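You operate a simulated robot arm through the tools that you are given. There is no shell and no other tool.

Carry out the task below with a simulated robot arm. There is one attempt and no reset: what you move stays moved.

Task
Top up the carriage pot with grit and stand it on the black pot mat.
Fine: one fill, mix switch at GRIT; bring the carriage back to LOAD; leave the other starter pots.

It is judged by the outcome, as a careful person would: the job done as asked, and still so three seconds after it is handed in. It fails if anything else is knocked over, pushed out of place, dropped, spilled or broken.

Robot
A 6-joint arm with a two-finger parallel gripper, fixed in place. Base frame: the origin is on the floor under the middle of its stand, x ahead of it, y to its left, z up; the work surface is at about z = 0.75. Readings come in m, rad, newtons and seconds.
It reaches about 1.313 m from its shoulder. Its first joint turns from -2.897 to 2.897 rad. Payload 3.43 kg.
Tool frame: the origin (TCP) lies between the finger pads and is the grasp point; the fingertips stand 0.034 m ahead of it; z points along the fingers, y is the line along which they close. The gripper opens to 0.128 m. The fingers are 0.024 m wide and 0.012 m thick; the gripper's body (0.048 by 0.13 m) begins 0.096 m behind the TCP.
Orientation is that of the tool frame in the base frame, as a unit quaternion [w, x, y, z]. With the fingers straight down and closing along the base's y, the tool's x points along the base's -x, its y along +y and its z along -z.

Tools
- The arm moves only by the tool play_rows. Its argument "commands" is a list of rows, each a list of 7 numbers: the shift along the tool's x, y, z in m, then the turn, a rotation vector about the tool's x, y, z in rad, then the finger opening in m, from 0 to 0.128. In form: [[x, y, z, ax, ay, az, fingers], ...]. A call has 1 to 20 rows; each row is the pose to reach, as a shift and turn from the pose commanded when the call began, along the tool's axes at that moment. Rows are played at 5 a second. More than 0.05 m and 0.15 rad between two rows, or a gripper value outside its range, and nothing of the call is played. Where a pose cannot be reached the arm comes as near as it can. A force on the tool above 40 N (or 10 N above the force at the start of the call, whichever is more), or a blocked arm, ends the call early, and 0.2 s more pass. The fingers move at their own pace (about 0.153 m/s each) and stop on an object; they squeeze with about 22 N. The grip force told is the motor's: it shows also when the fingers shut on nothing. Time passes only in rows, and 0.2 s behind the last, so rows that repeat a pose let the fingers close. It gives the time, the measured TCP pose, the force on the tool (base axes), the opening and the grip force at its end, in the units of the frame above (readings bear some noise), with the torque about the TCP (base axes, N m) and any sound that the robot's microphone picked up, and new pictures: "views" is both (left out), scene, wrist or none.
- Cameras (640 x 400 px; columns grow to the right, rows downward): "scene" is fixed at [0.4019, -0.6506, 1.4854]; the picture's right is [0.69, -0.72, 0.00], its down [-0.59, -0.56, -0.58] and it looks along [0.42, 0.40, -0.82] (base axes); focal length 349 px, centre (320, 200). "wrist" rides on the gripper at [0.076, -0.011, -0.16] in the tool frame; the picture's right is [0.15, 0.99, 0.00], its down [-0.88, 0.13, -0.46] and it looks along [-0.45, 0.07, 0.89] (tool axes); focal length 234 px, centre (320, 200). There is no depth. A picture from a camera that has moved, and an enlarged one, comes with that camera's place and axes in the base frame and with its lens.
- zoom(camera, box): a new picture of the part [left, top, right, bottom] of that camera's present view, enlarged. The clock stands still meanwhile.
- hand_in(): hands the job in; it is judged then, once.

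Places have to be worked out from the pictures, the camera data and where the tool is seen. Open the gripper and draw the arm clear of the work before you hand the job in, unless the task says otherwise.

The tools are called after "Request:" by a JSON object that holds its "api" and its "payload". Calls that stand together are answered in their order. play_rows: Moves the arm, as the interface text tells. Its arguments: {"type":"object","properties":{"commands":{"type":"array"},"views":{"type":"string","enum":["both","scene","wrist","none"]}},"required":["commands"]} The other tools are called the same way: zoom (camera, box) takes an enlarged picture of a part of a camera's view; hand_in () hands the job in.

At the start:

```text
clock: 0.0
eef_pos: [0.6275, -0.3115, 1.1065]
tool_rot: [0.0, 0.0, 1.0, -0.001]
force: [-0.7, -0.7, 0.5]
moment: [0.02, -0.02, 0.01]
grip_width: 0.1282
grip_force: 0.1
```

scene: 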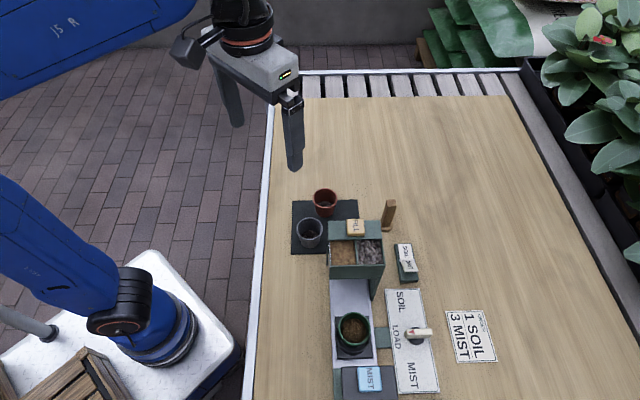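
wrist: 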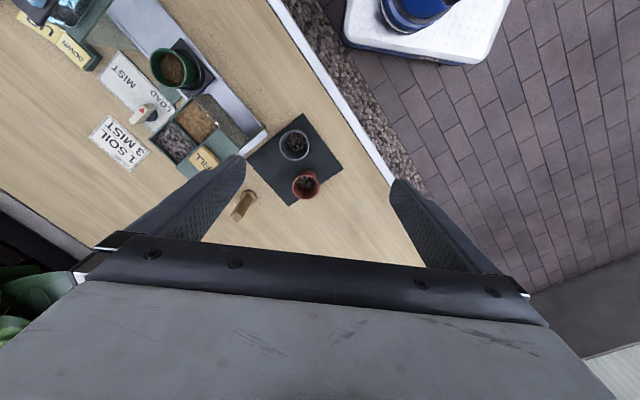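

I'll start by looking closely at the station in both cameras before moving anything.

Request:
{"api": "zoom", "payload": {"camera": "scene", "box": [280, 180, 440, 280]}}

Request:
{"api": "zoom", "payload": {"camera": "scene", "box": [320, 280, 512, 400]}}

Request:
{"api": "zoom", "payload": {"camera": "wrist", "box": [0, 0, 350, 219]}}

```text
4.00 times, centred on (360, 230) of scene
camera zoom: at [0.4019, -0.6506, 1.4854], right [0.69, -0.72, 0.0], down [-0.59, -0.56, -0.58], along [0.42, 0.4, -0.82], focal length 1397 px, centre (160, 80)
```

zoom: 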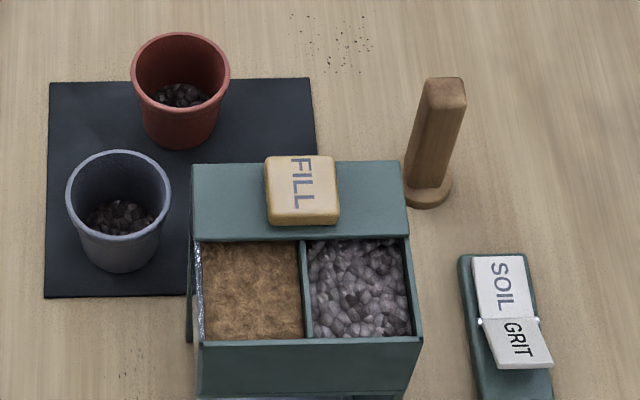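

```text
3.33 times, centred on (416, 340) of scene
camera zoom: at [0.4019, -0.6506, 1.4854], right [0.69, -0.72, 0.0], down [-0.59, -0.56, -0.58], along [0.42, 0.4, -0.82], focal length 1164 px, centre (0, -267)
```

zoom: 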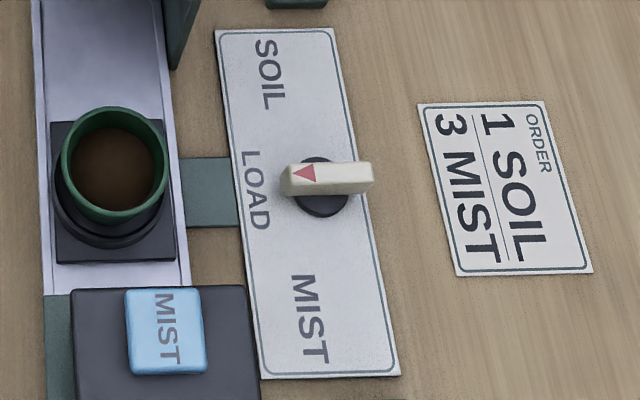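

```text
1.83 times, centred on (175, 110) of wrist
camera zoom: at [0.5507, -0.3235, 1.2663], right [-0.15, 0.99, 0.0], down [0.88, 0.13, 0.46], along [0.45, 0.07, -0.89], focal length 428 px, centre (585, 365)
```

zoom: 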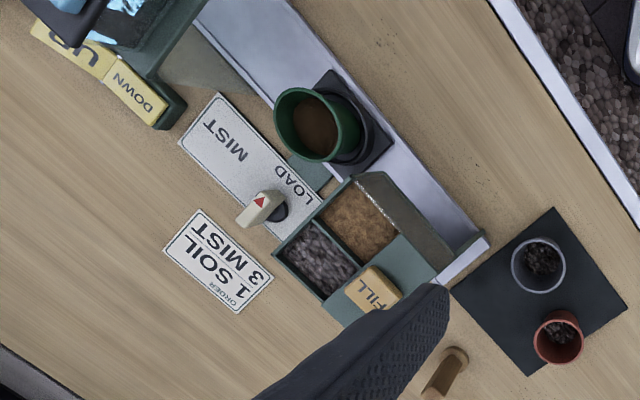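

The station is laid out at about 45°: the carriage pot is near (0.575, -0.57), the hopper is beside the mat, and the mat centre is near (0.73, -0.355). I'll move up and over, keeping the orientation, for a clearer wrist view of the whole station, including the mist tower.

Request:
{"api": "play_rows", "payload": {"commands": [[0.02, -0.03, -0.01, 0, 0, 0, 0.128], [0.04, -0.06, -0.02, 0, 0, 0, 0.128], [0.06, -0.09, -0.03, 0, 0, 0, 0.128], [0.08, -0.12, -0.04, 0, 0, 0, 0.128], [0.1, -0.15, -0.05, 0, 0, 0, 0.128]], "views": "both"}}

```text
clock: 1.2
eef_pos: [0.5293, -0.4634, 1.1569]
tool_rot: [0.001, -0.001, 1.0, -0.001]
force: [-0.1, 0.0, -0.3]
moment: [-0.06, 0.02, 0.0]
grip_width: 0.1278
grip_force: 0.2
camera wrist: at [0.4517, -0.4745, 1.3162], right [-0.15, 0.99, 0.0], down [0.88, 0.13, 0.46], along [0.45, 0.07, -0.89], focal length 234 px, centre (320, 200)
```

scene: 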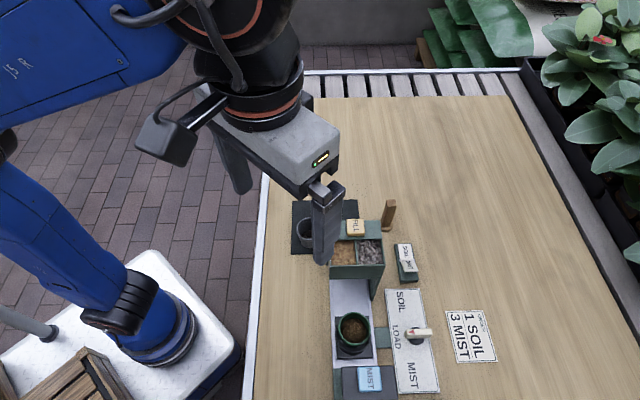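
wrist: 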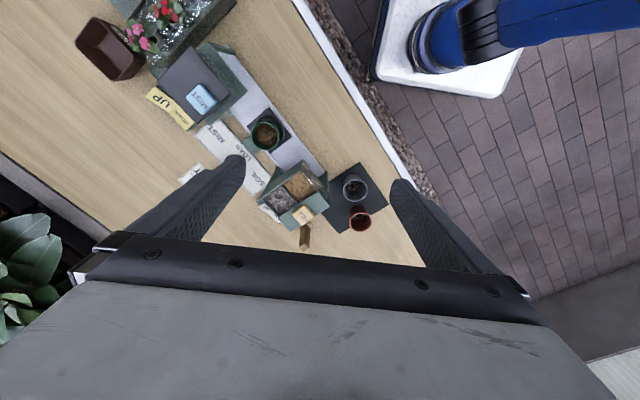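

Request:
{"api": "zoom", "payload": {"camera": "wrist", "box": [140, 20, 300, 120]}}

Request:
{"api": "zoom", "payload": {"camera": "wrist", "box": [220, 80, 400, 260]}}

Request:
{"api": "zoom", "payload": {"camera": "scene", "box": [370, 220, 450, 300]}}

```text
4.00 times, centred on (220, 70) of wrist
camera zoom: at [0.4517, -0.4745, 1.3162], right [-0.15, 0.99, 0.0], down [0.88, 0.13, 0.46], along [0.45, 0.07, -0.89], focal length 937 px, centre (720, 720)
```

zoom: 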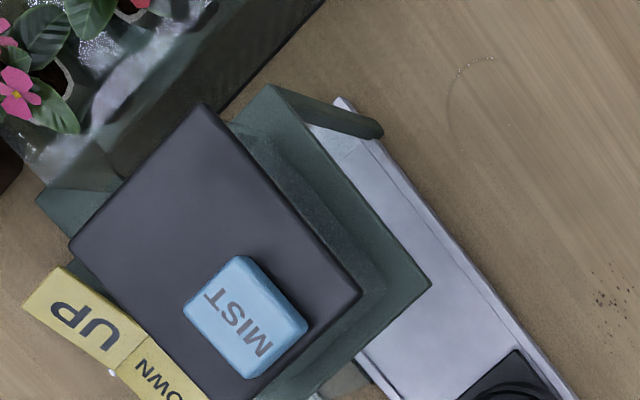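

```text
2.22 times, centred on (310, 170) of wrist
camera zoom: at [0.4517, -0.4745, 1.3162], right [-0.15, 0.99, 0.0], down [0.88, 0.13, 0.46], along [0.45, 0.07, -0.89], focal length 520 px, centre (342, 267)
```

zoom: 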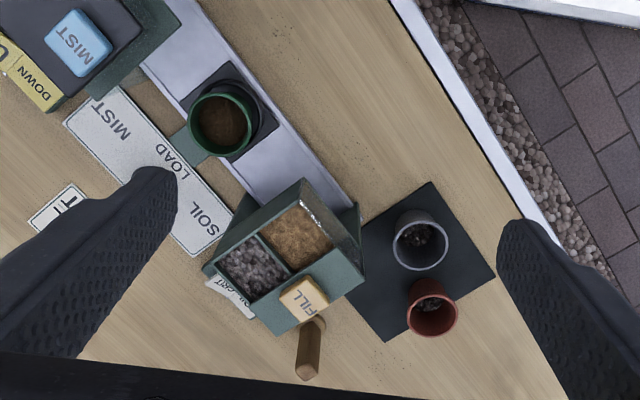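

```text
5.00 times, centred on (410, 260) of scene
camera zoom: at [0.4019, -0.6506, 1.4854], right [0.69, -0.72, 0.0], down [-0.59, -0.56, -0.58], along [0.42, 0.4, -0.82], focal length 1746 px, centre (-130, -100)
```

zoom: 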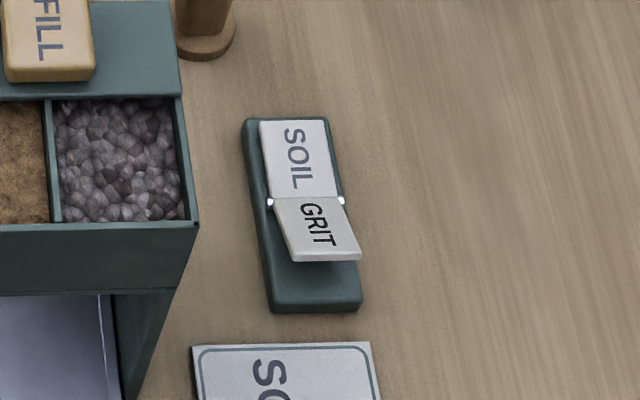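

The rocker is now SOIL side down with GRIT raised, so GRIT has to be pressed. The knob is centred near (0.658, -0.665) and points at LOAD, and the hopper and mist tops are at about z 0.94. I'll close the fingers, turn 135° so the camera stays clear of the hopper, and hover above the switch near (0.767, -0.573).

Request:
{"api": "play_rows", "payload": {"commands": [[-0.015, -0.007, 0.0098, 0, 0, -0.1472, 0.0], [-0.0299, -0.0139, 0.0196, 0, 0, -0.2945, 0.0], [-0.0449, -0.0209, 0.0293, 0, 0, -0.4417, 0.0], [-0.0599, -0.0279, 0.0391, 0, 0, -0.589, 0.0], [-0.0748, -0.0348, 0.0489, 0, 0, -0.7362, 0.0], [-0.0898, -0.0418, 0.0587, 0, 0, -0.8835, 0.0], [-0.1048, -0.0488, 0.0685, 0, 0, -1.0307, 0.0], [-0.1198, -0.0557, 0.0782, 0, 0, -1.178, 0.0], [-0.1347, -0.0627, 0.088, 0, 0, -1.3252, 0.0], [-0.1497, -0.0697, 0.0978, 0, 0, -1.4725, 0.0], [-0.1647, -0.0767, 0.1076, 0, 0, -1.6197, 0.0], [-0.1796, -0.0836, 0.1174, 0, 0, -1.767, 0.0], [-0.1946, -0.0906, 0.1272, 0, 0, -1.9142, 0.0], [-0.2096, -0.0976, 0.1369, 0, 0, -2.0615, 0.0], [-0.2245, -0.1045, 0.1467, 0, 0, -2.2087, 0.0], [-0.2395, -0.1115, 0.1565, 0, 0, -2.356, 0.0]], "views": "both"}}

```text
clock: 4.6
eef_pos: [0.7701, -0.558, 1.0077]
tool_rot: [0.002, 0.9, -0.436, 0.0]
force: [0.5, 0.3, -0.6]
moment: [-0.01, 0.02, -0.01]
grip_width: 0.0
grip_force: 22.3
out of reach, approached as far as the arm can: row 16
camera wrist: at [0.8256, -0.6096, 1.1666], right [-0.69, -0.73, 0.0], down [-0.65, 0.61, 0.45], along [-0.33, 0.31, -0.89], focal length 234 px, centre (320, 200)
```

scene: 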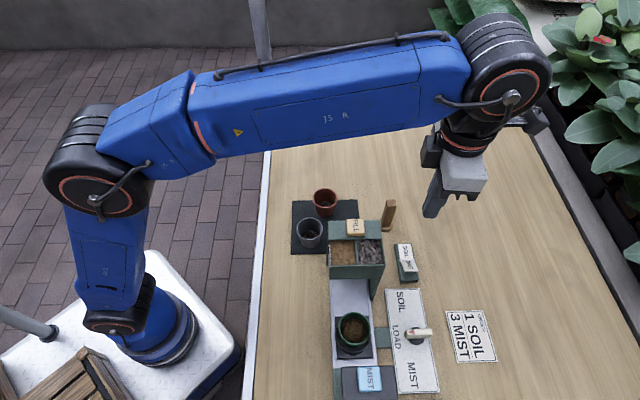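
wrist: 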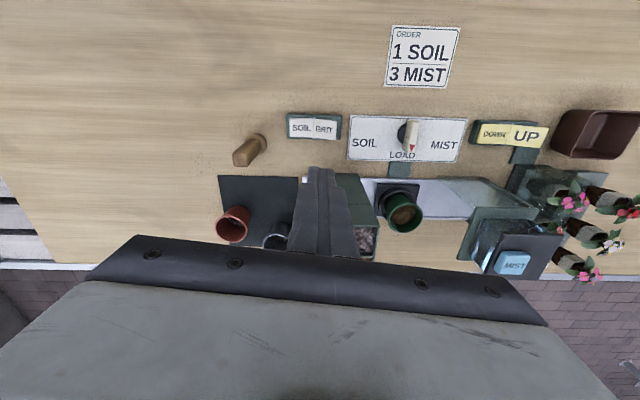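

The wrist roll stopped just short, at a yaw of about 128° at this base angle. I have a good view of the station from the far side now, so I'll zoom to triangulate the switch, knob and pot.

Request:
{"api": "zoom", "payload": {"camera": "wrist", "box": [220, 80, 380, 180]}}

Request:
{"api": "zoom", "payload": {"camera": "wrist", "box": [340, 90, 564, 230]}}

Request:
{"api": "zoom", "payload": {"camera": "wrist", "box": [200, 140, 400, 265]}}

```text
4.00 times, centred on (300, 130) of wrist
camera zoom: at [0.8256, -0.6096, 1.1666], right [-0.69, -0.73, 0.0], down [-0.65, 0.61, 0.45], along [-0.33, 0.31, -0.89], focal length 937 px, centre (400, 480)
```

zoom: 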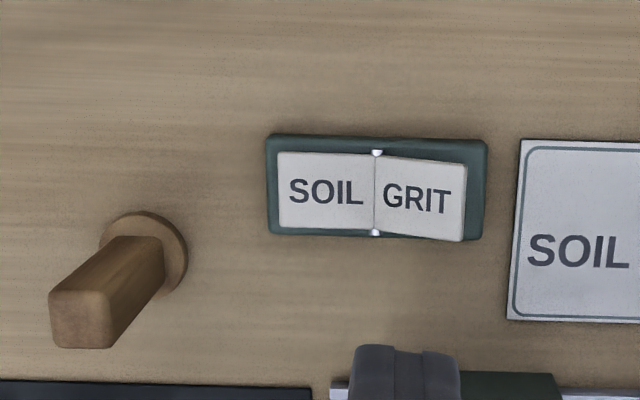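

```text
2.86 times, centred on (452, 160) of wrist
camera zoom: at [0.8256, -0.6096, 1.1666], right [-0.69, -0.73, 0.0], down [-0.65, 0.61, 0.45], along [-0.33, 0.31, -0.89], focal length 669 px, centre (-57, 314)
```

zoom: 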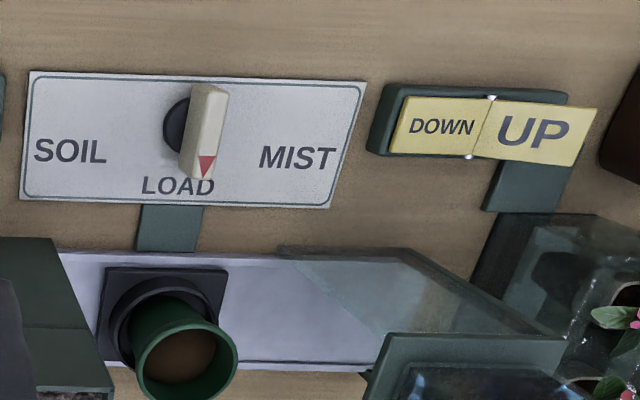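

```text
3.20 times, centred on (300, 202) of wrist
camera zoom: at [0.8256, -0.6096, 1.1666], right [-0.69, -0.73, 0.0], down [-0.65, 0.61, 0.45], along [-0.33, 0.31, -0.89], focal length 749 px, centre (384, 192)
```

zoom: 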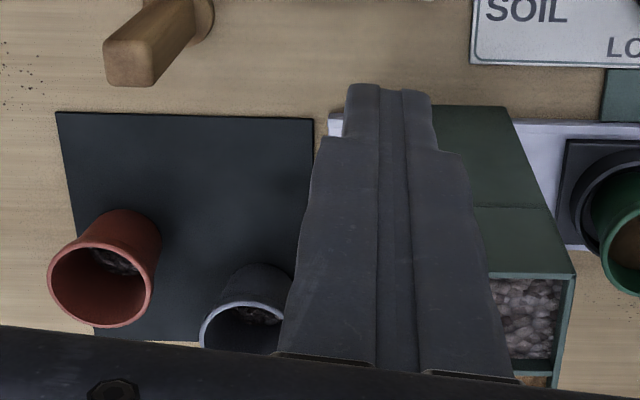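

Combining the views, the GRIT plate is centred near (0.768, -0.570, 0.78) and its pivot is near (0.781, -0.555). I'll back the roll off its limit by about 20° and check what pose that gives.

Request:
{"api": "play_rows", "payload": {"commands": [[0, 0, 0, 0, 0, 0.117, 0.0], [0, 0, 0, 0, 0, 0.233, 0.0], [0, 0, 0, 0, 0, 0.35, 0.0], [0, 0, 0, 0, 0, 0.35, 0.0]], "views": "wrist"}}

```text
clock: 5.6
eef_pos: [0.7696, -0.558, 1.0076]
tool_rot: [0.003, 0.809, -0.587, 0.001]
force: [-0.6, 0.2, 0.5]
moment: [-0.02, -0.01, -0.02]
grip_width: 0.0002
grip_force: 22.1
camera wrist: at [0.8032, -0.6256, 1.167], right [-0.89, -0.45, 0.0], down [-0.4, 0.8, 0.45], along [-0.21, 0.4, -0.89], focal length 234 px, centre (320, 200)
```

wrist: 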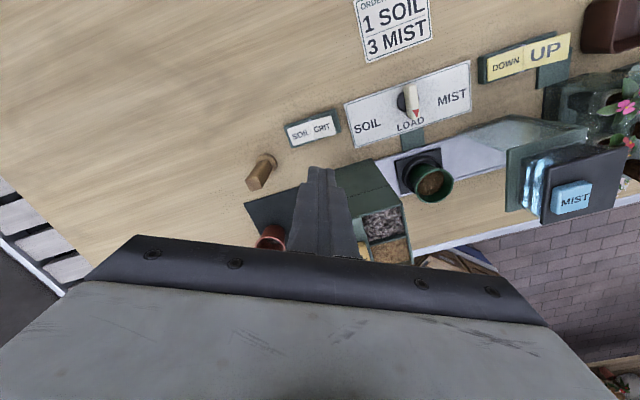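

The pose is now a yaw of 108° at (0.770, -0.558, 1.008). I'll move over the GRIT half at (0.764, -0.573), come down to TCP 0.86, and check the alignment.

Request:
{"api": "play_rows", "payload": {"commands": [[0.0062, 0.0052, 0.035, 0, 0, 0, 0.0], [0.0124, 0.0103, 0.075, 0, 0, 0, 0.0], [0.0124, 0.0103, 0.115, 0, 0, 0, 0.0], [0.0124, 0.0103, 0.148, 0, 0, 0, 0.0], [0.0124, 0.0103, 0.148, 0, 0, 0, 0.0]], "views": "both"}}

```text
clock: 6.8
eef_pos: [0.7613, -0.572, 0.8593]
tool_rot: [0.003, 0.81, -0.587, 0.0]
force: [0.8, 0.9, 0.2]
moment: [0.03, 0.0, 0.02]
grip_width: 0.0
grip_force: 21.8
camera wrist: at [0.7959, -0.6399, 1.0196], right [-0.89, -0.45, 0.0], down [-0.4, 0.8, 0.45], along [-0.21, 0.4, -0.89], focal length 234 px, centre (320, 200)
```

scene: 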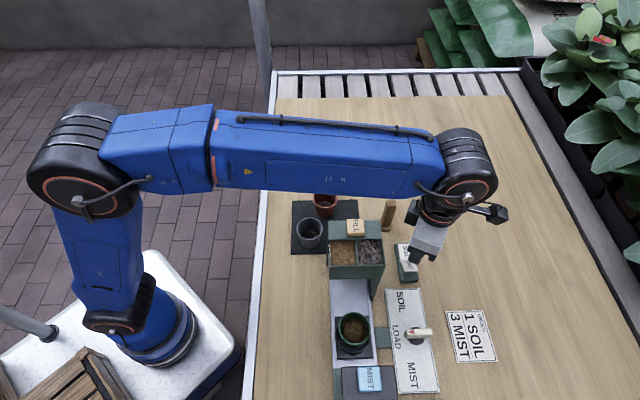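
wrist: 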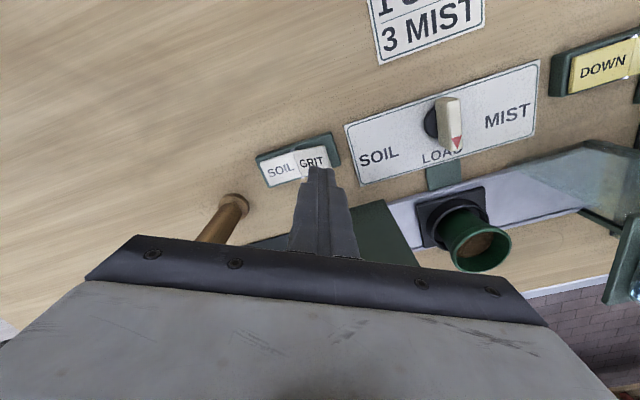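

Request:
{"api": "zoom", "payload": {"camera": "wrist", "box": [240, 110, 400, 210]}}

Request:
{"api": "zoom", "payload": {"camera": "scene", "box": [370, 210, 470, 290]}}

```text
4.00 times, centred on (320, 160) of wrist
camera zoom: at [0.7959, -0.6399, 1.0196], right [-0.89, -0.45, 0.0], down [-0.4, 0.8, 0.45], along [-0.21, 0.4, -0.89], focal length 937 px, centre (320, 360)
```

zoom: 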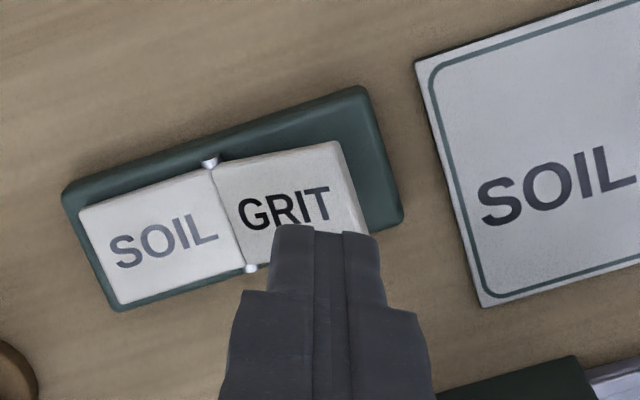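

```text
5.00 times, centred on (420, 250) of scene
camera zoom: at [0.4019, -0.6506, 1.4854], right [0.69, -0.72, 0.0], down [-0.59, -0.56, -0.58], along [0.42, 0.4, -0.82], focal length 1746 px, centre (-180, -50)
```

zoom: 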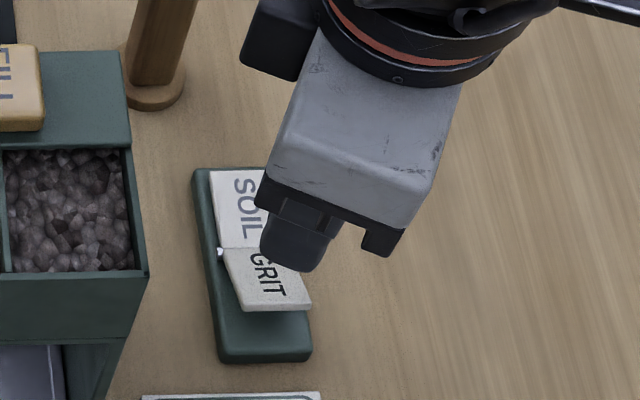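

The point under the fingertips falls on the outer half of the GRIT plate, which is where I want it. I'll shift 3 mm along tool x to centre on the plate and lower slowly, watching for force or a click.

Request:
{"api": "play_rows", "payload": {"commands": [[0.003, 0, 0.015, 0, 0, 0, 0.0], [0.003, 0, 0.028, 0, 0, 0, 0.0], [0.003, 0, 0.034, 0, 0, 0, 0.0], [0.003, 0, 0.038, 0, 0, 0, 0.0], [0.003, 0, 0.042, 0, 0, 0, 0.0], [0.003, 0, 0.046, 0, 0, 0, 0.0]], "views": "both"}}

```text
clock: 8.2
eef_pos: [0.7648, -0.5754, 0.8126]
tool_rot: [0.002, 0.81, -0.586, 0.001]
force: [-0.1, 0.0, -0.2]
moment: [-0.02, 0.0, 0.01]
grip_width: 0.0002
grip_force: 22.2
camera wrist: at [0.798, -0.6438, 0.9736], right [-0.89, -0.45, 0.0], down [-0.4, 0.8, 0.45], along [-0.21, 0.4, -0.89], focal length 234 px, centre (320, 200)
```

scene: 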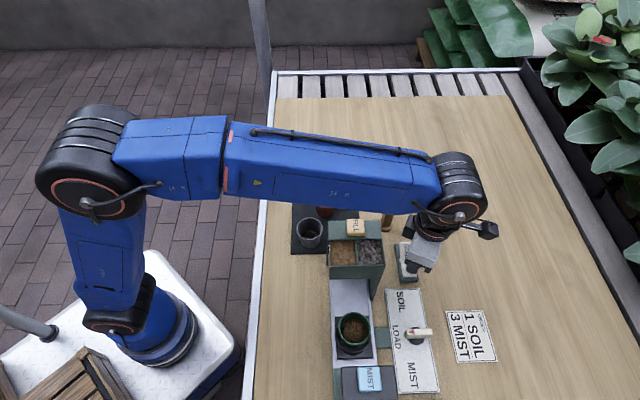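
wrist: 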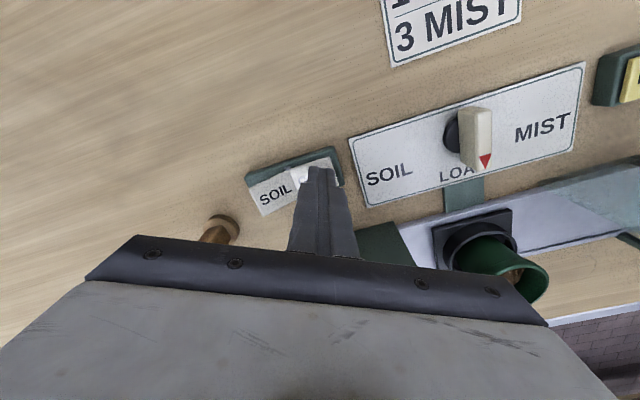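

There is no contact yet, with the tip at about z 0.779. I'll continue down in 3 mm steps.

Request:
{"api": "play_rows", "payload": {"commands": [[0, 0, 0.003, 0, 0, 0, 0.0], [0, 0, 0.006, 0, 0, 0, 0.0], [0, 0, 0.009, 0, 0, 0, 0.0], [0, 0, 0.012, 0, 0, 0, 0.0]], "views": "wrist"}}

Request:
{"api": "zoom", "payload": {"camera": "wrist", "box": [240, 110, 400, 210]}}

```text
clock: 9.2
eef_pos: [0.7637, -0.5764, 0.8039]
tool_rot: [0.001, 0.81, -0.587, 0.003]
force: [-1.4, -1.3, 36.5]
moment: [0.39, 0.06, 0.19]
grip_width: 0.0
grip_force: 21.8
camera wrist: at [0.7969, -0.6436, 0.9649], right [-0.89, -0.45, 0.0], down [-0.4, 0.8, 0.45], along [-0.2, 0.4, -0.89], focal length 234 px, centre (320, 200)
```

wrist: 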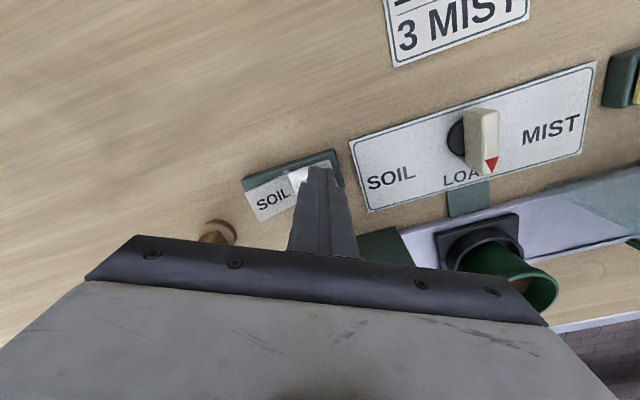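

```text
4.00 times, centred on (320, 160) of wrist
camera zoom: at [0.7969, -0.6436, 0.9649], right [-0.89, -0.45, 0.0], down [-0.4, 0.8, 0.45], along [-0.2, 0.4, -0.89], focal length 937 px, centre (320, 360)
```

zoom: 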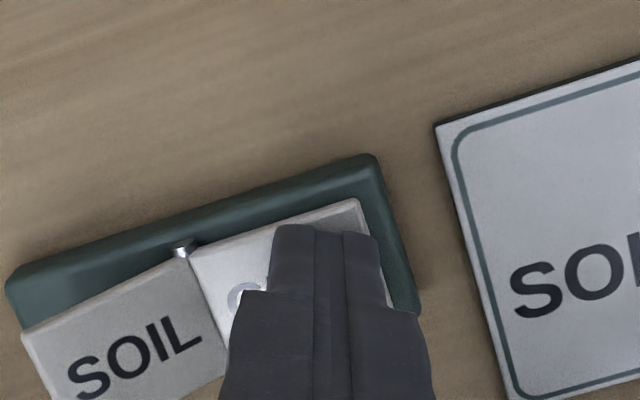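

With 36 N on the tool, the SOIL half now stands up and GRIT lies flat, so the rocker has flipped. I'll lift straight up and confirm that it stays.

Request:
{"api": "play_rows", "payload": {"commands": [[0, 0, -0.01, 0, 0, 0, 0.0], [0, 0, -0.03, 0, 0, 0, 0.0], [0, 0, -0.07, 0, 0, 0, 0.0], [0, 0, -0.12, 0, 0, 0, 0.0], [0, 0, -0.17, 0, 0, 0, 0.0], [0, 0, -0.2, 0, 0, 0, 0.0]], "views": "both"}}

Request:
{"api": "zoom", "payload": {"camera": "wrist", "box": [240, 90, 400, 190]}}

```text
clock: 10.6
eef_pos: [0.7646, -0.5732, 1.0032]
tool_rot: [0.001, 0.81, -0.586, -0.001]
force: [0.6, 0.5, 0.3]
moment: [-0.01, -0.03, 0.03]
grip_width: 0.0
grip_force: 21.8
camera wrist: at [0.7986, -0.6414, 1.1623], right [-0.89, -0.45, 0.0], down [-0.4, 0.8, 0.45], along [-0.21, 0.4, -0.89], focal length 234 px, centre (320, 200)
```

scene: 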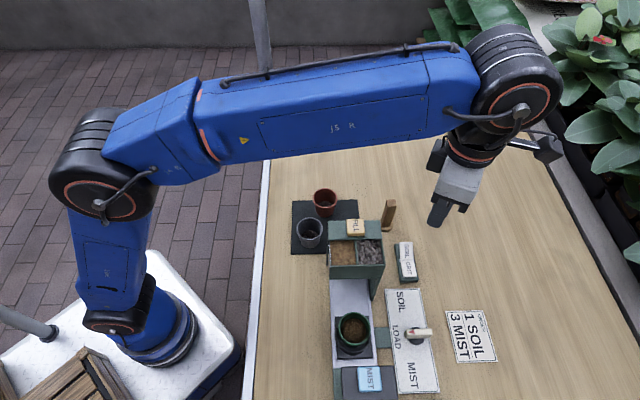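
wrist: 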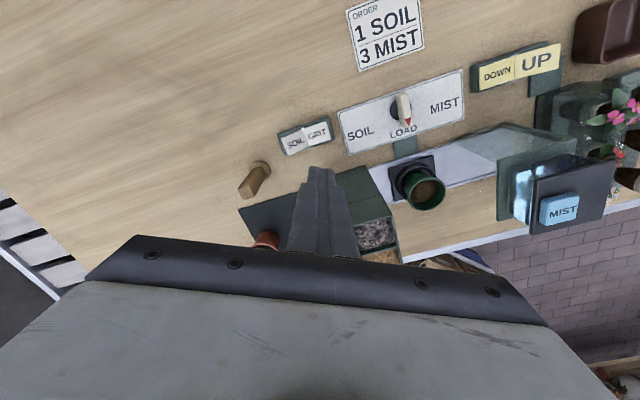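

```text
4.00 times, centred on (320, 140) of wrist
camera zoom: at [0.7986, -0.6414, 1.1623], right [-0.89, -0.45, 0.0], down [-0.4, 0.8, 0.45], along [-0.21, 0.4, -0.89], focal length 937 px, centre (320, 440)
```

zoom: 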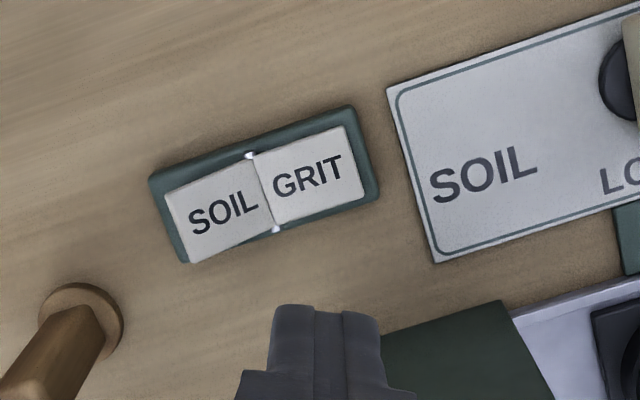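

GRIT is down and stays. Next is the knob, so I'll zoom in on it from here to pin its position and height.

Request:
{"api": "zoom", "payload": {"camera": "wrist", "box": [330, 60, 490, 160]}}

Request:
{"api": "zoom", "payload": {"camera": "scene", "box": [370, 290, 466, 350]}}

Request:
{"api": "zoom", "payload": {"camera": "wrist", "box": [370, 110, 562, 230]}}

```text
4.00 times, centred on (410, 110) of wrist
camera zoom: at [0.7986, -0.6414, 1.1623], right [-0.89, -0.45, 0.0], down [-0.4, 0.8, 0.45], along [-0.21, 0.4, -0.89], focal length 937 px, centre (-40, 560)
```

zoom: 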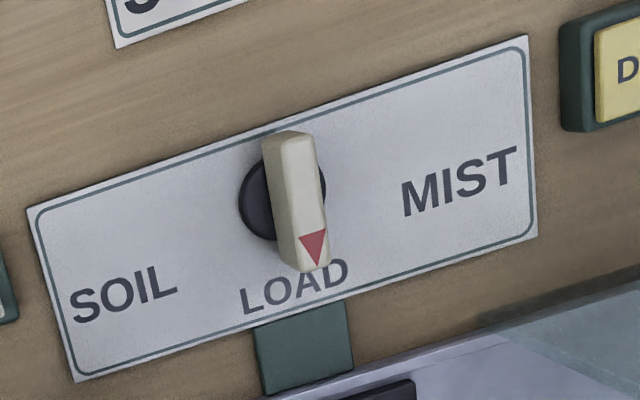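

```text
6.67 times, centred on (418, 320) of scene
camera zoom: at [0.4019, -0.6506, 1.4854], right [0.69, -0.72, 0.0], down [-0.59, -0.56, -0.58], along [0.42, 0.4, -0.82], focal length 2328 px, centre (-333, -600)
```

zoom: 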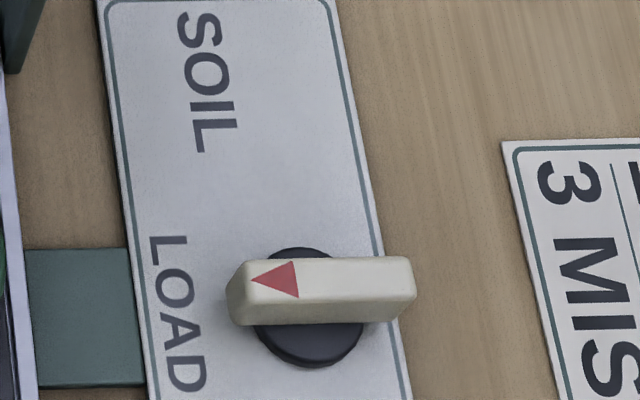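

```text
3.33 times, centred on (466, 170) of wrist
camera zoom: at [0.7986, -0.6414, 1.1623], right [-0.89, -0.45, 0.0], down [-0.4, 0.8, 0.45], along [-0.21, 0.4, -0.89], focal length 781 px, centre (-167, 300)
```

zoom: 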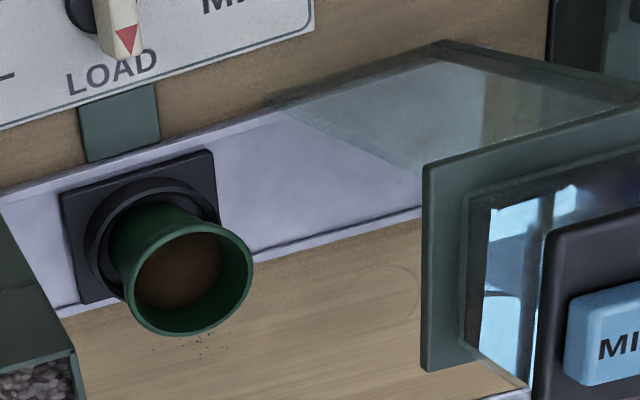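

The knob bar's top centre triangulates to (0.665, -0.663, 0.79). It is about 0.05 long, and it points toward LOAD at about 135° in the base frame. I'll rotate to yaw -44.6° so the fingers close across the bar, and hover above the knob.

Request:
{"api": "play_rows", "payload": {"commands": [[0.003, 0.0069, 0, 0, 0, 0.1479, 0.05], [0.006, 0.0137, 0, 0, 0, 0.2959, 0.05], [0.0091, 0.0206, 0, 0, 0, 0.4438, 0.05], [0.0121, 0.0274, 0, 0, 0, 0.5918, 0.05], [0.0151, 0.0343, 0, 0, 0, 0.7397, 0.05], [0.0181, 0.0411, 0, 0, 0, 0.8877, 0.05], [0.0211, 0.048, 0, 0, 0, 1.0356, 0.05], [0.0241, 0.0548, 0, 0, 0, 1.1836, 0.05], [0.0272, 0.0617, 0, 0, 0, 1.3315, 0.05], [0.0302, 0.0686, 0, 0, 0, 1.4794, 0.05], [0.0332, 0.0754, 0, 0, 0, 1.6274, 0.05], [0.0362, 0.0823, 0, 0, 0, 1.7753, 0.05], [0.0392, 0.0891, 0, 0, 0, 1.9233, 0.05], [0.0422, 0.096, 0, 0, 0, 2.0712, 0.05], [0.0453, 0.1028, 0, 0, 0, 2.2192, 0.05], [0.0483, 0.1097, 0, 0, 0, 2.3671, 0.05], [0.0513, 0.1165, 0, 0, 0, 2.5151, 0.05], [0.0543, 0.1234, 0, 0, 0, 2.663, 0.05], [0.0543, 0.1234, 0, 0, 0, 2.663, 0.05]], "views": "both"}}

```text
clock: 14.6
eef_pos: [0.6647, -0.6655, 1.0014]
tool_rot: [0.0, 0.379, 0.925, -0.002]
force: [0.6, 0.4, -1.0]
moment: [-0.01, 0.01, -0.02]
grip_width: 0.05
grip_force: 0.1
camera wrist: at [0.6017, -0.6202, 1.1612], right [0.59, 0.81, 0.0], down [0.72, -0.52, 0.46], along [0.37, -0.27, -0.89], focal length 234 px, centre (320, 200)
```

scene: 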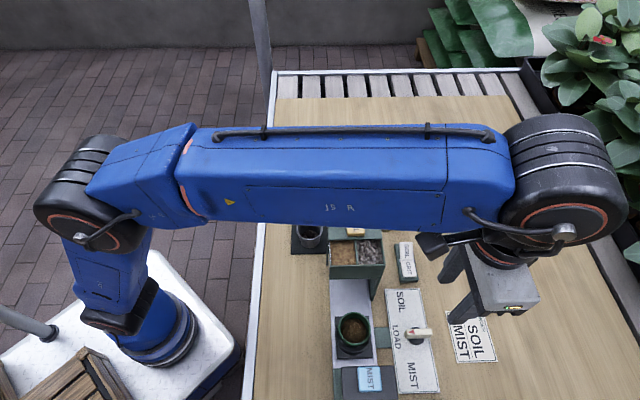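
wrist: 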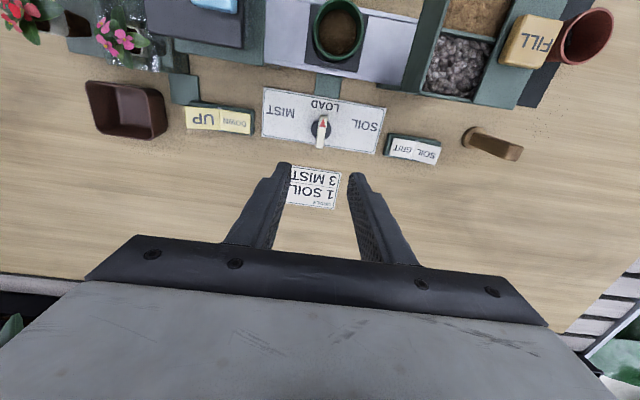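

The yaw is right. The bar should appear at pixel (320, 135) if I'm centred on it, so I'll zoom to check.

Request:
{"api": "zoom", "payload": {"camera": "wrist", "box": [272, 100, 368, 160]}}

```text
6.67 times, centred on (320, 130) of wrist
camera zoom: at [0.6017, -0.6202, 1.1612], right [0.59, 0.81, 0.0], down [0.72, -0.52, 0.46], along [0.37, -0.27, -0.89], focal length 1561 px, centre (320, 667)
```

zoom: 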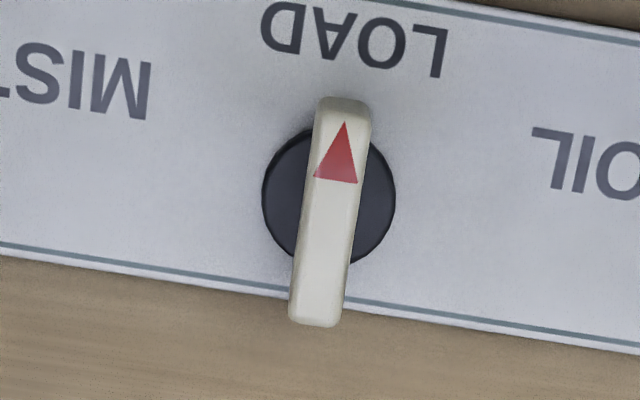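

The knob centre sits about 5 mm in tool +x and 3 mm in tool +y from my axis. I'll correct that and come down until the tips are just above the bar.

Request:
{"api": "play_rows", "payload": {"commands": [[0.0025, 0.0015, 0.04, 0, 0, 0, 0.05], [0.0045, 0.0026, 0.08, 0, 0, 0, 0.05], [0.0045, 0.0026, 0.12, 0, 0, 0, 0.05], [0.0045, 0.0026, 0.15, 0, 0, 0, 0.05], [0.0045, 0.0026, 0.164, 0, 0, 0, 0.05], [0.0045, 0.0026, 0.164, 0, 0, 0, 0.05]], "views": "both"}}

Request:
{"api": "zoom", "payload": {"camera": "wrist", "box": [240, 100, 400, 200]}}

```text
clock: 16.0
eef_pos: [0.6633, -0.6613, 0.8368]
tool_rot: [0.001, 0.378, 0.926, -0.003]
force: [-0.1, 0.6, -0.4]
moment: [0.0, 0.0, -0.03]
grip_width: 0.05
grip_force: 0.0
camera wrist: at [0.5996, -0.6159, 0.9969], right [0.59, 0.81, 0.0], down [0.72, -0.52, 0.46], along [0.37, -0.27, -0.89], focal length 234 px, centre (320, 200)
```

scene: 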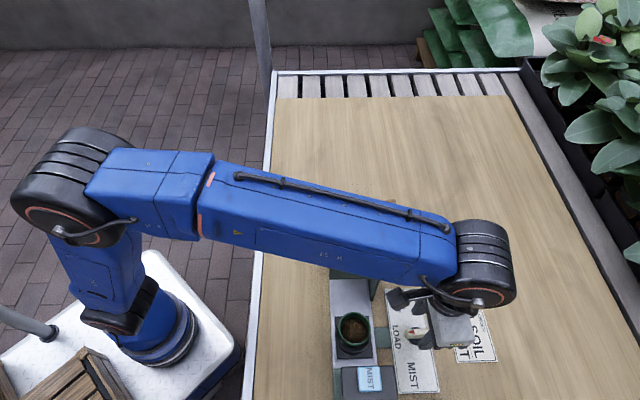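
wrist: 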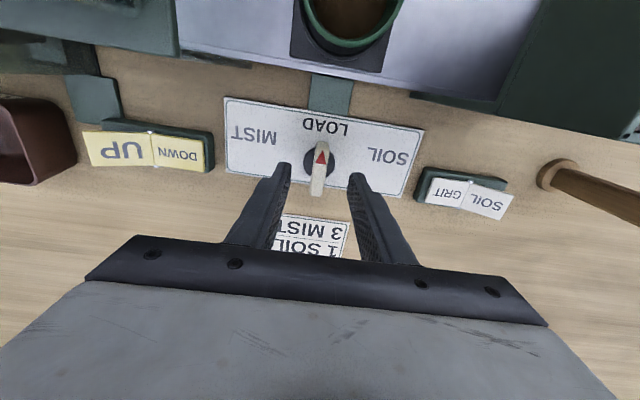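

```text
4.00 times, centred on (320, 150) of wrist
camera zoom: at [0.5996, -0.6159, 0.9969], right [0.59, 0.81, 0.0], down [0.72, -0.52, 0.46], along [0.37, -0.27, -0.89], focal length 937 px, centre (320, 400)
```

zoom: 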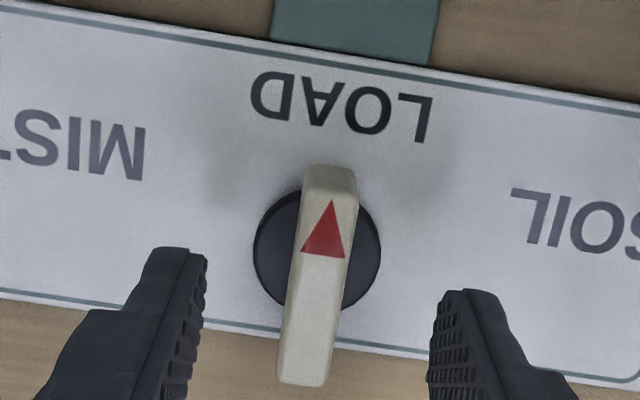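

The bar is centred between the fingers, and I'm about 3 mm short in tool +x. I'll shift, lower the tips to about z 0.777, and close on the bar.

Request:
{"api": "play_rows", "payload": {"commands": [[0.003, 0, 0.01, 0, 0, 0, 0.05], [0.003, 0, 0.018, 0, 0, 0, 0.05], [0.003, 0, 0.025, 0, 0, 0, 0.05], [0.003, 0, 0.025, 0, 0, 0, 0.05], [0.003, 0, 0.025, 0, 0, 0, 0.0], [0.003, 0, 0.025, 0, 0, 0, 0.0], [0.003, 0, 0.025, 0, 0, 0, 0.0]], "views": "wrist"}}

Request:
{"api": "zoom", "payload": {"camera": "wrist", "box": [240, 100, 400, 200]}}

```text
clock: 17.6
eef_pos: [0.6592, -0.6598, 0.8127]
tool_rot: [0.0, 0.378, 0.926, -0.002]
force: [-9.1, -13.1, -0.3]
moment: [-0.7, -0.26, -0.1]
grip_width: 0.0129
grip_force: 45.0
camera wrist: at [0.5973, -0.6144, 0.9724], right [0.59, 0.81, 0.0], down [0.72, -0.52, 0.46], along [0.37, -0.27, -0.89], focal length 234 px, centre (320, 200)
```

wrist: 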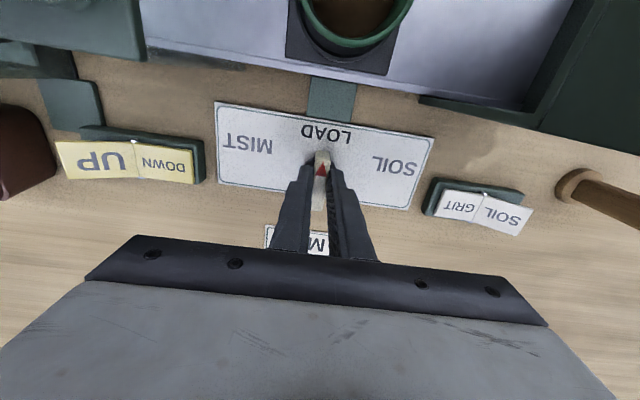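

```text
4.00 times, centred on (320, 150) of wrist
camera zoom: at [0.5973, -0.6144, 0.9724], right [0.59, 0.81, 0.0], down [0.72, -0.52, 0.46], along [0.37, -0.27, -0.89], focal length 937 px, centre (320, 400)
```

zoom: 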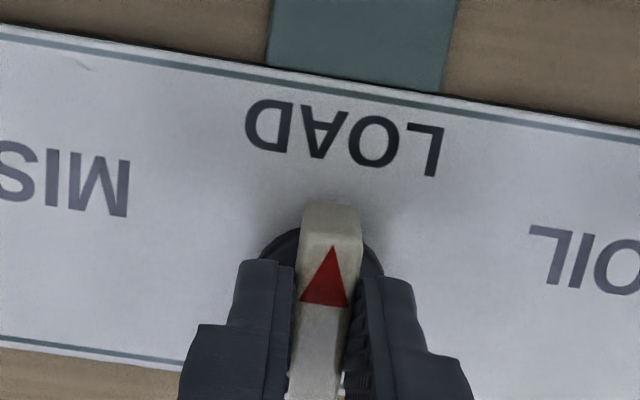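

The bar is gripped at 12.9 mm, with about a 16 N side load showing a small offset along the closing axis. I'll shift 1.5 mm in tool -y to relieve it and start turning toward SOIL, which is clockwise from above, or +z about the tool.

Request:
{"api": "play_rows", "payload": {"commands": [[0, -0.0015, 0, 0, 0, 0.0, 0.0], [0, -0.0015, 0, 0, 0, 0.1, 0.0], [0, -0.0015, 0, 0, 0, 0.2, 0.0], [0, -0.0015, 0, 0, 0, 0.3, 0.0], [0, -0.0015, 0, 0, 0, 0.4, 0.0]], "views": "both"}}

```text
clock: 18.8
eef_pos: [0.6618, -0.6591, 0.8133]
tool_rot: [0.001, 0.554, 0.832, -0.002]
force: [27.2, -5.5, 2.7]
moment: [0.38, -0.71, 0.13]
grip_width: 0.0129
grip_force: 44.7
camera wrist: at [0.6209, -0.5929, 0.9723], right [0.86, 0.52, 0.0], down [0.46, -0.76, 0.46], along [0.24, -0.39, -0.89], focal length 234 px, centre (320, 200)
```

scene: 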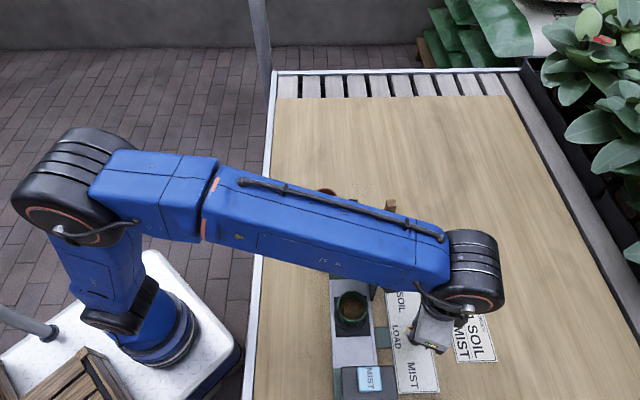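
wrist: 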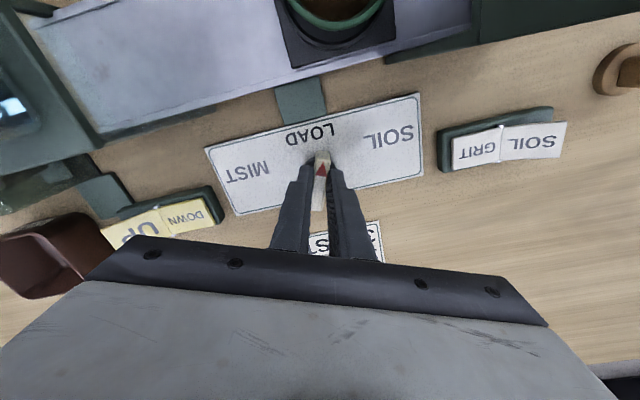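

The carriage is moving with the knob, so it's a direct coupling. The 27 N side load says the knob axis is about 2.5 mm toward base +x, so I'll shift my axis that way and turn further.

Request:
{"api": "play_rows", "payload": {"commands": [[-0.0014, 0.0021, 0, 0, 0, 0.0, 0.0], [-0.0014, 0.0021, 0, 0, 0, 0.1, 0.0], [-0.0014, 0.0021, 0, 0, 0, 0.2, 0.0], [-0.0014, 0.0021, 0, 0, 0, 0.3, 0.0]], "views": "both"}}

```text
clock: 19.8
eef_pos: [0.6629, -0.6588, 0.8143]
tool_rot: [0.0, 0.672, 0.74, -0.001]
force: [18.4, 26.8, 3.5]
moment: [1.93, -0.52, 0.11]
grip_width: 0.0132
grip_force: 44.8
camera wrist: at [0.6437, -0.584, 0.9723], right [0.97, 0.24, 0.0], down [0.22, -0.86, 0.46], along [0.11, -0.44, -0.89], focal length 234 px, centre (320, 200)
```

scene: 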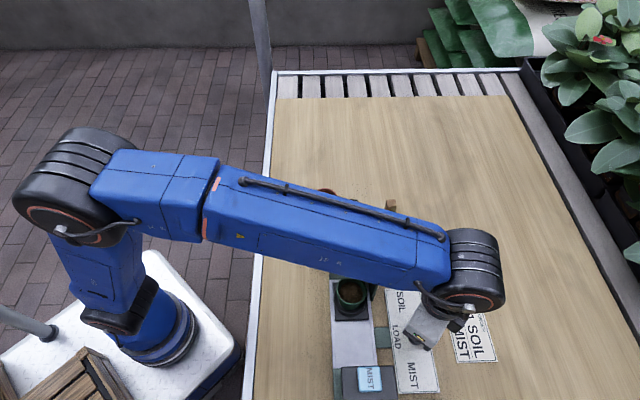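
wrist: 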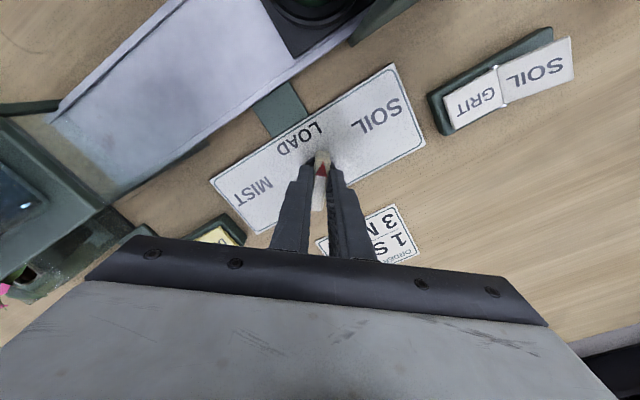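

The turn is now about 40° and the carriage is well on its way. I'll relieve the load again by shifting toward the force, then turn another 0.3 rad.

Request:
{"api": "play_rows", "payload": {"commands": [[0.0022, 0.0019, 0, 0, 0, 0.0, 0.0], [0.0022, 0.0019, 0, 0, 0, 0.1, 0.0], [0.0022, 0.0019, 0, 0, 0, 0.2, 0.0], [0.0022, 0.0019, 0, 0, 0, 0.3, 0.0]], "views": "both"}}

```text
clock: 20.8
eef_pos: [0.6653, -0.6589, 0.8125]
tool_rot: [0.002, 0.776, 0.63, -0.002]
force: [21.8, -8.8, 3.4]
moment: [0.3, -0.69, 0.04]
grip_width: 0.0127
grip_force: 45.4
camera wrist: at [0.6677, -0.5813, 0.972], right [1.0, -0.06, 0.0], down [-0.05, -0.89, 0.46], along [-0.03, -0.46, -0.89], focal length 234 px, centre (320, 200)
```

scene: 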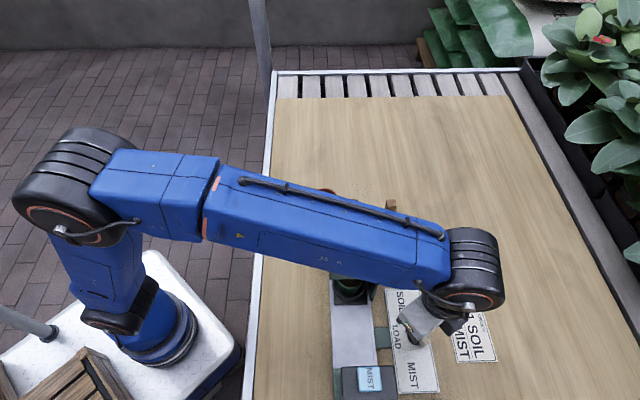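
wrist: 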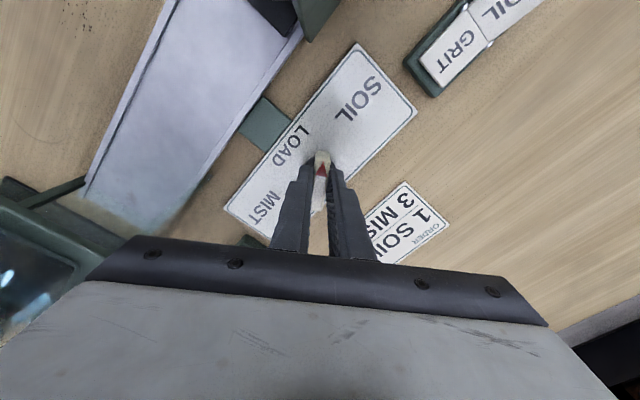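

About 57° is done, with roughly 19° left to line up with the SOIL label. I'll continue with a small relief shift.

Request:
{"api": "play_rows", "payload": {"commands": [[0.0, 0.001, 0, 0, 0, 0.08, 0.0], [0.0, 0.001, 0, 0, 0, 0.16, 0.0], [0.0, 0.001, 0, 0, 0, 0.24, 0.0], [0.0, 0.001, 0, 0, 0, 0.32, 0.0], [0.0, 0.001, 0, 0, 0, 0.32, 0.0]], "views": "both"}}

Request:
{"api": "zoom", "payload": {"camera": "wrist", "box": [200, 0, 440, 220]}}

Request:
{"api": "zoom", "payload": {"camera": "scene", "box": [310, 260, 470, 360]}}

```text
clock: 22.0
eef_pos: [0.6656, -0.6579, 0.8129]
tool_rot: [0.0, 0.866, 0.5, -0.001]
force: [20.2, 7.6, 3.3]
moment: [0.44, -0.88, 1.5]
grip_width: 0.0192
grip_force: 44.9
camera wrist: at [0.6923, -0.5859, 0.9722], right [0.93, -0.37, 0.0], down [-0.33, -0.83, 0.46], along [-0.17, -0.43, -0.89], focal length 234 px, centre (320, 200)
```

scene: 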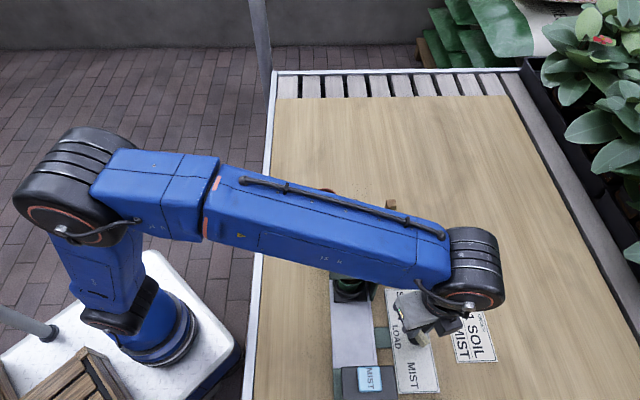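
wrist: 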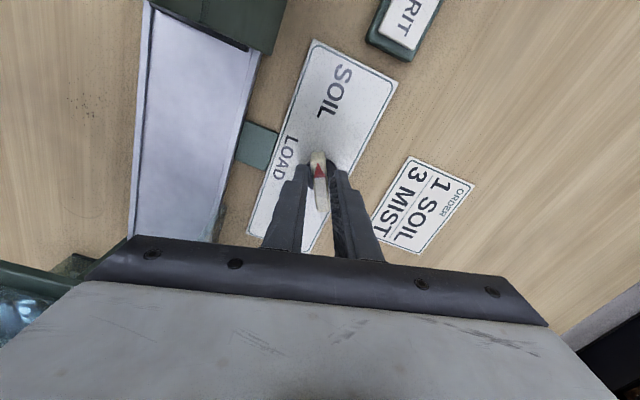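

```text
1.82 times, centred on (320, 110) of wrist
camera zoom: at [0.6923, -0.5859, 0.9722], right [0.93, -0.37, 0.0], down [-0.33, -0.83, 0.46], along [-0.17, -0.43, -0.89], focal length 426 px, centre (320, 364)
```

zoom: 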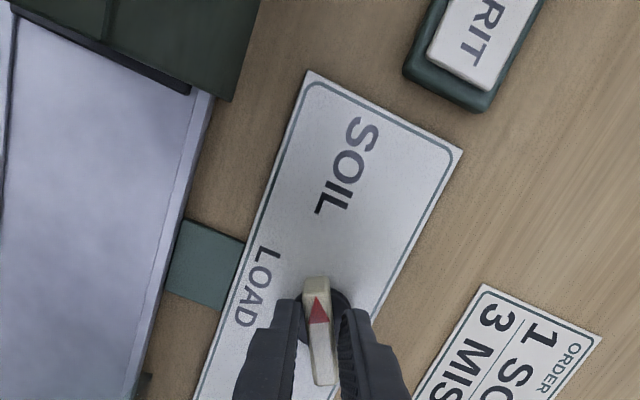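

```text
4.00 times, centred on (390, 310) of scene
camera zoom: at [0.4019, -0.6506, 1.4854], right [0.69, -0.72, 0.0], down [-0.59, -0.56, -0.58], along [0.42, 0.4, -0.82], focal length 1397 px, centre (40, -240)
```

zoom: 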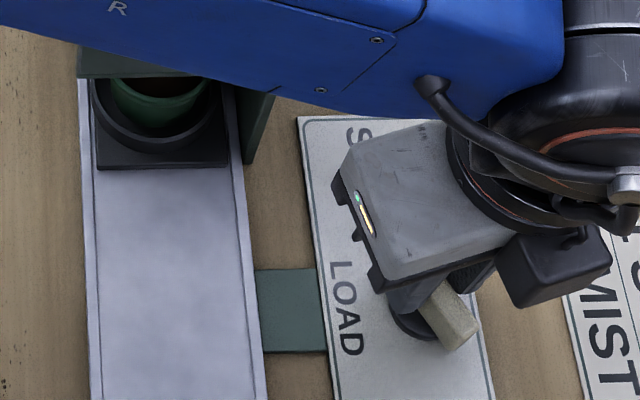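

The grip widened to 19 mm and there is now 1.5 N·m about z. The knob met its end stop at about 60° and the carriage is under the hopper. I'll turn the gripper back about 0.24 rad so it sits flush on the bar again, before releasing.

Request:
{"api": "play_rows", "payload": {"commands": [[0, 0, 0, 0, 0, -0.08, 0.0], [0, 0, 0, 0, 0, -0.16, 0.0], [0, 0, 0, 0, 0, -0.23, 0.0], [0, 0, 0, 0, 0, -0.23, 0.0]], "views": "wrist"}}

Request:
{"api": "zoom", "payload": {"camera": "wrist", "box": [240, 100, 400, 200]}}

```text
clock: 23.0
eef_pos: [0.6638, -0.6584, 0.8129]
tool_rot: [0.002, 0.803, 0.596, -0.002]
force: [21.8, -8.4, 9.3]
moment: [-0.39, -0.59, 1.01]
grip_width: 0.0134
grip_force: 45.0
camera wrist: at [0.6747, -0.5827, 0.972], right [0.99, -0.15, 0.0], down [-0.13, -0.88, 0.46], along [-0.07, -0.46, -0.89], focal length 234 px, centre (320, 200)
```

wrist: 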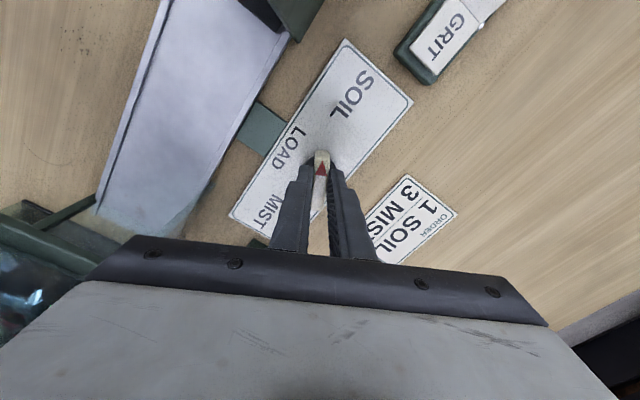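

```text
4.00 times, centred on (320, 150) of wrist
camera zoom: at [0.6747, -0.5827, 0.972], right [0.99, -0.15, 0.0], down [-0.13, -0.88, 0.46], along [-0.07, -0.46, -0.89], focal length 937 px, centre (320, 400)
```

zoom: 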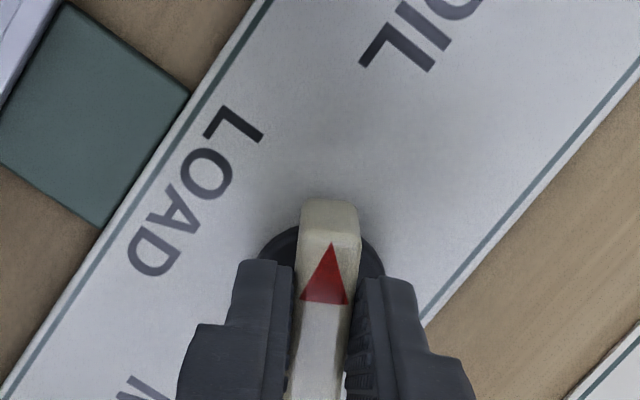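

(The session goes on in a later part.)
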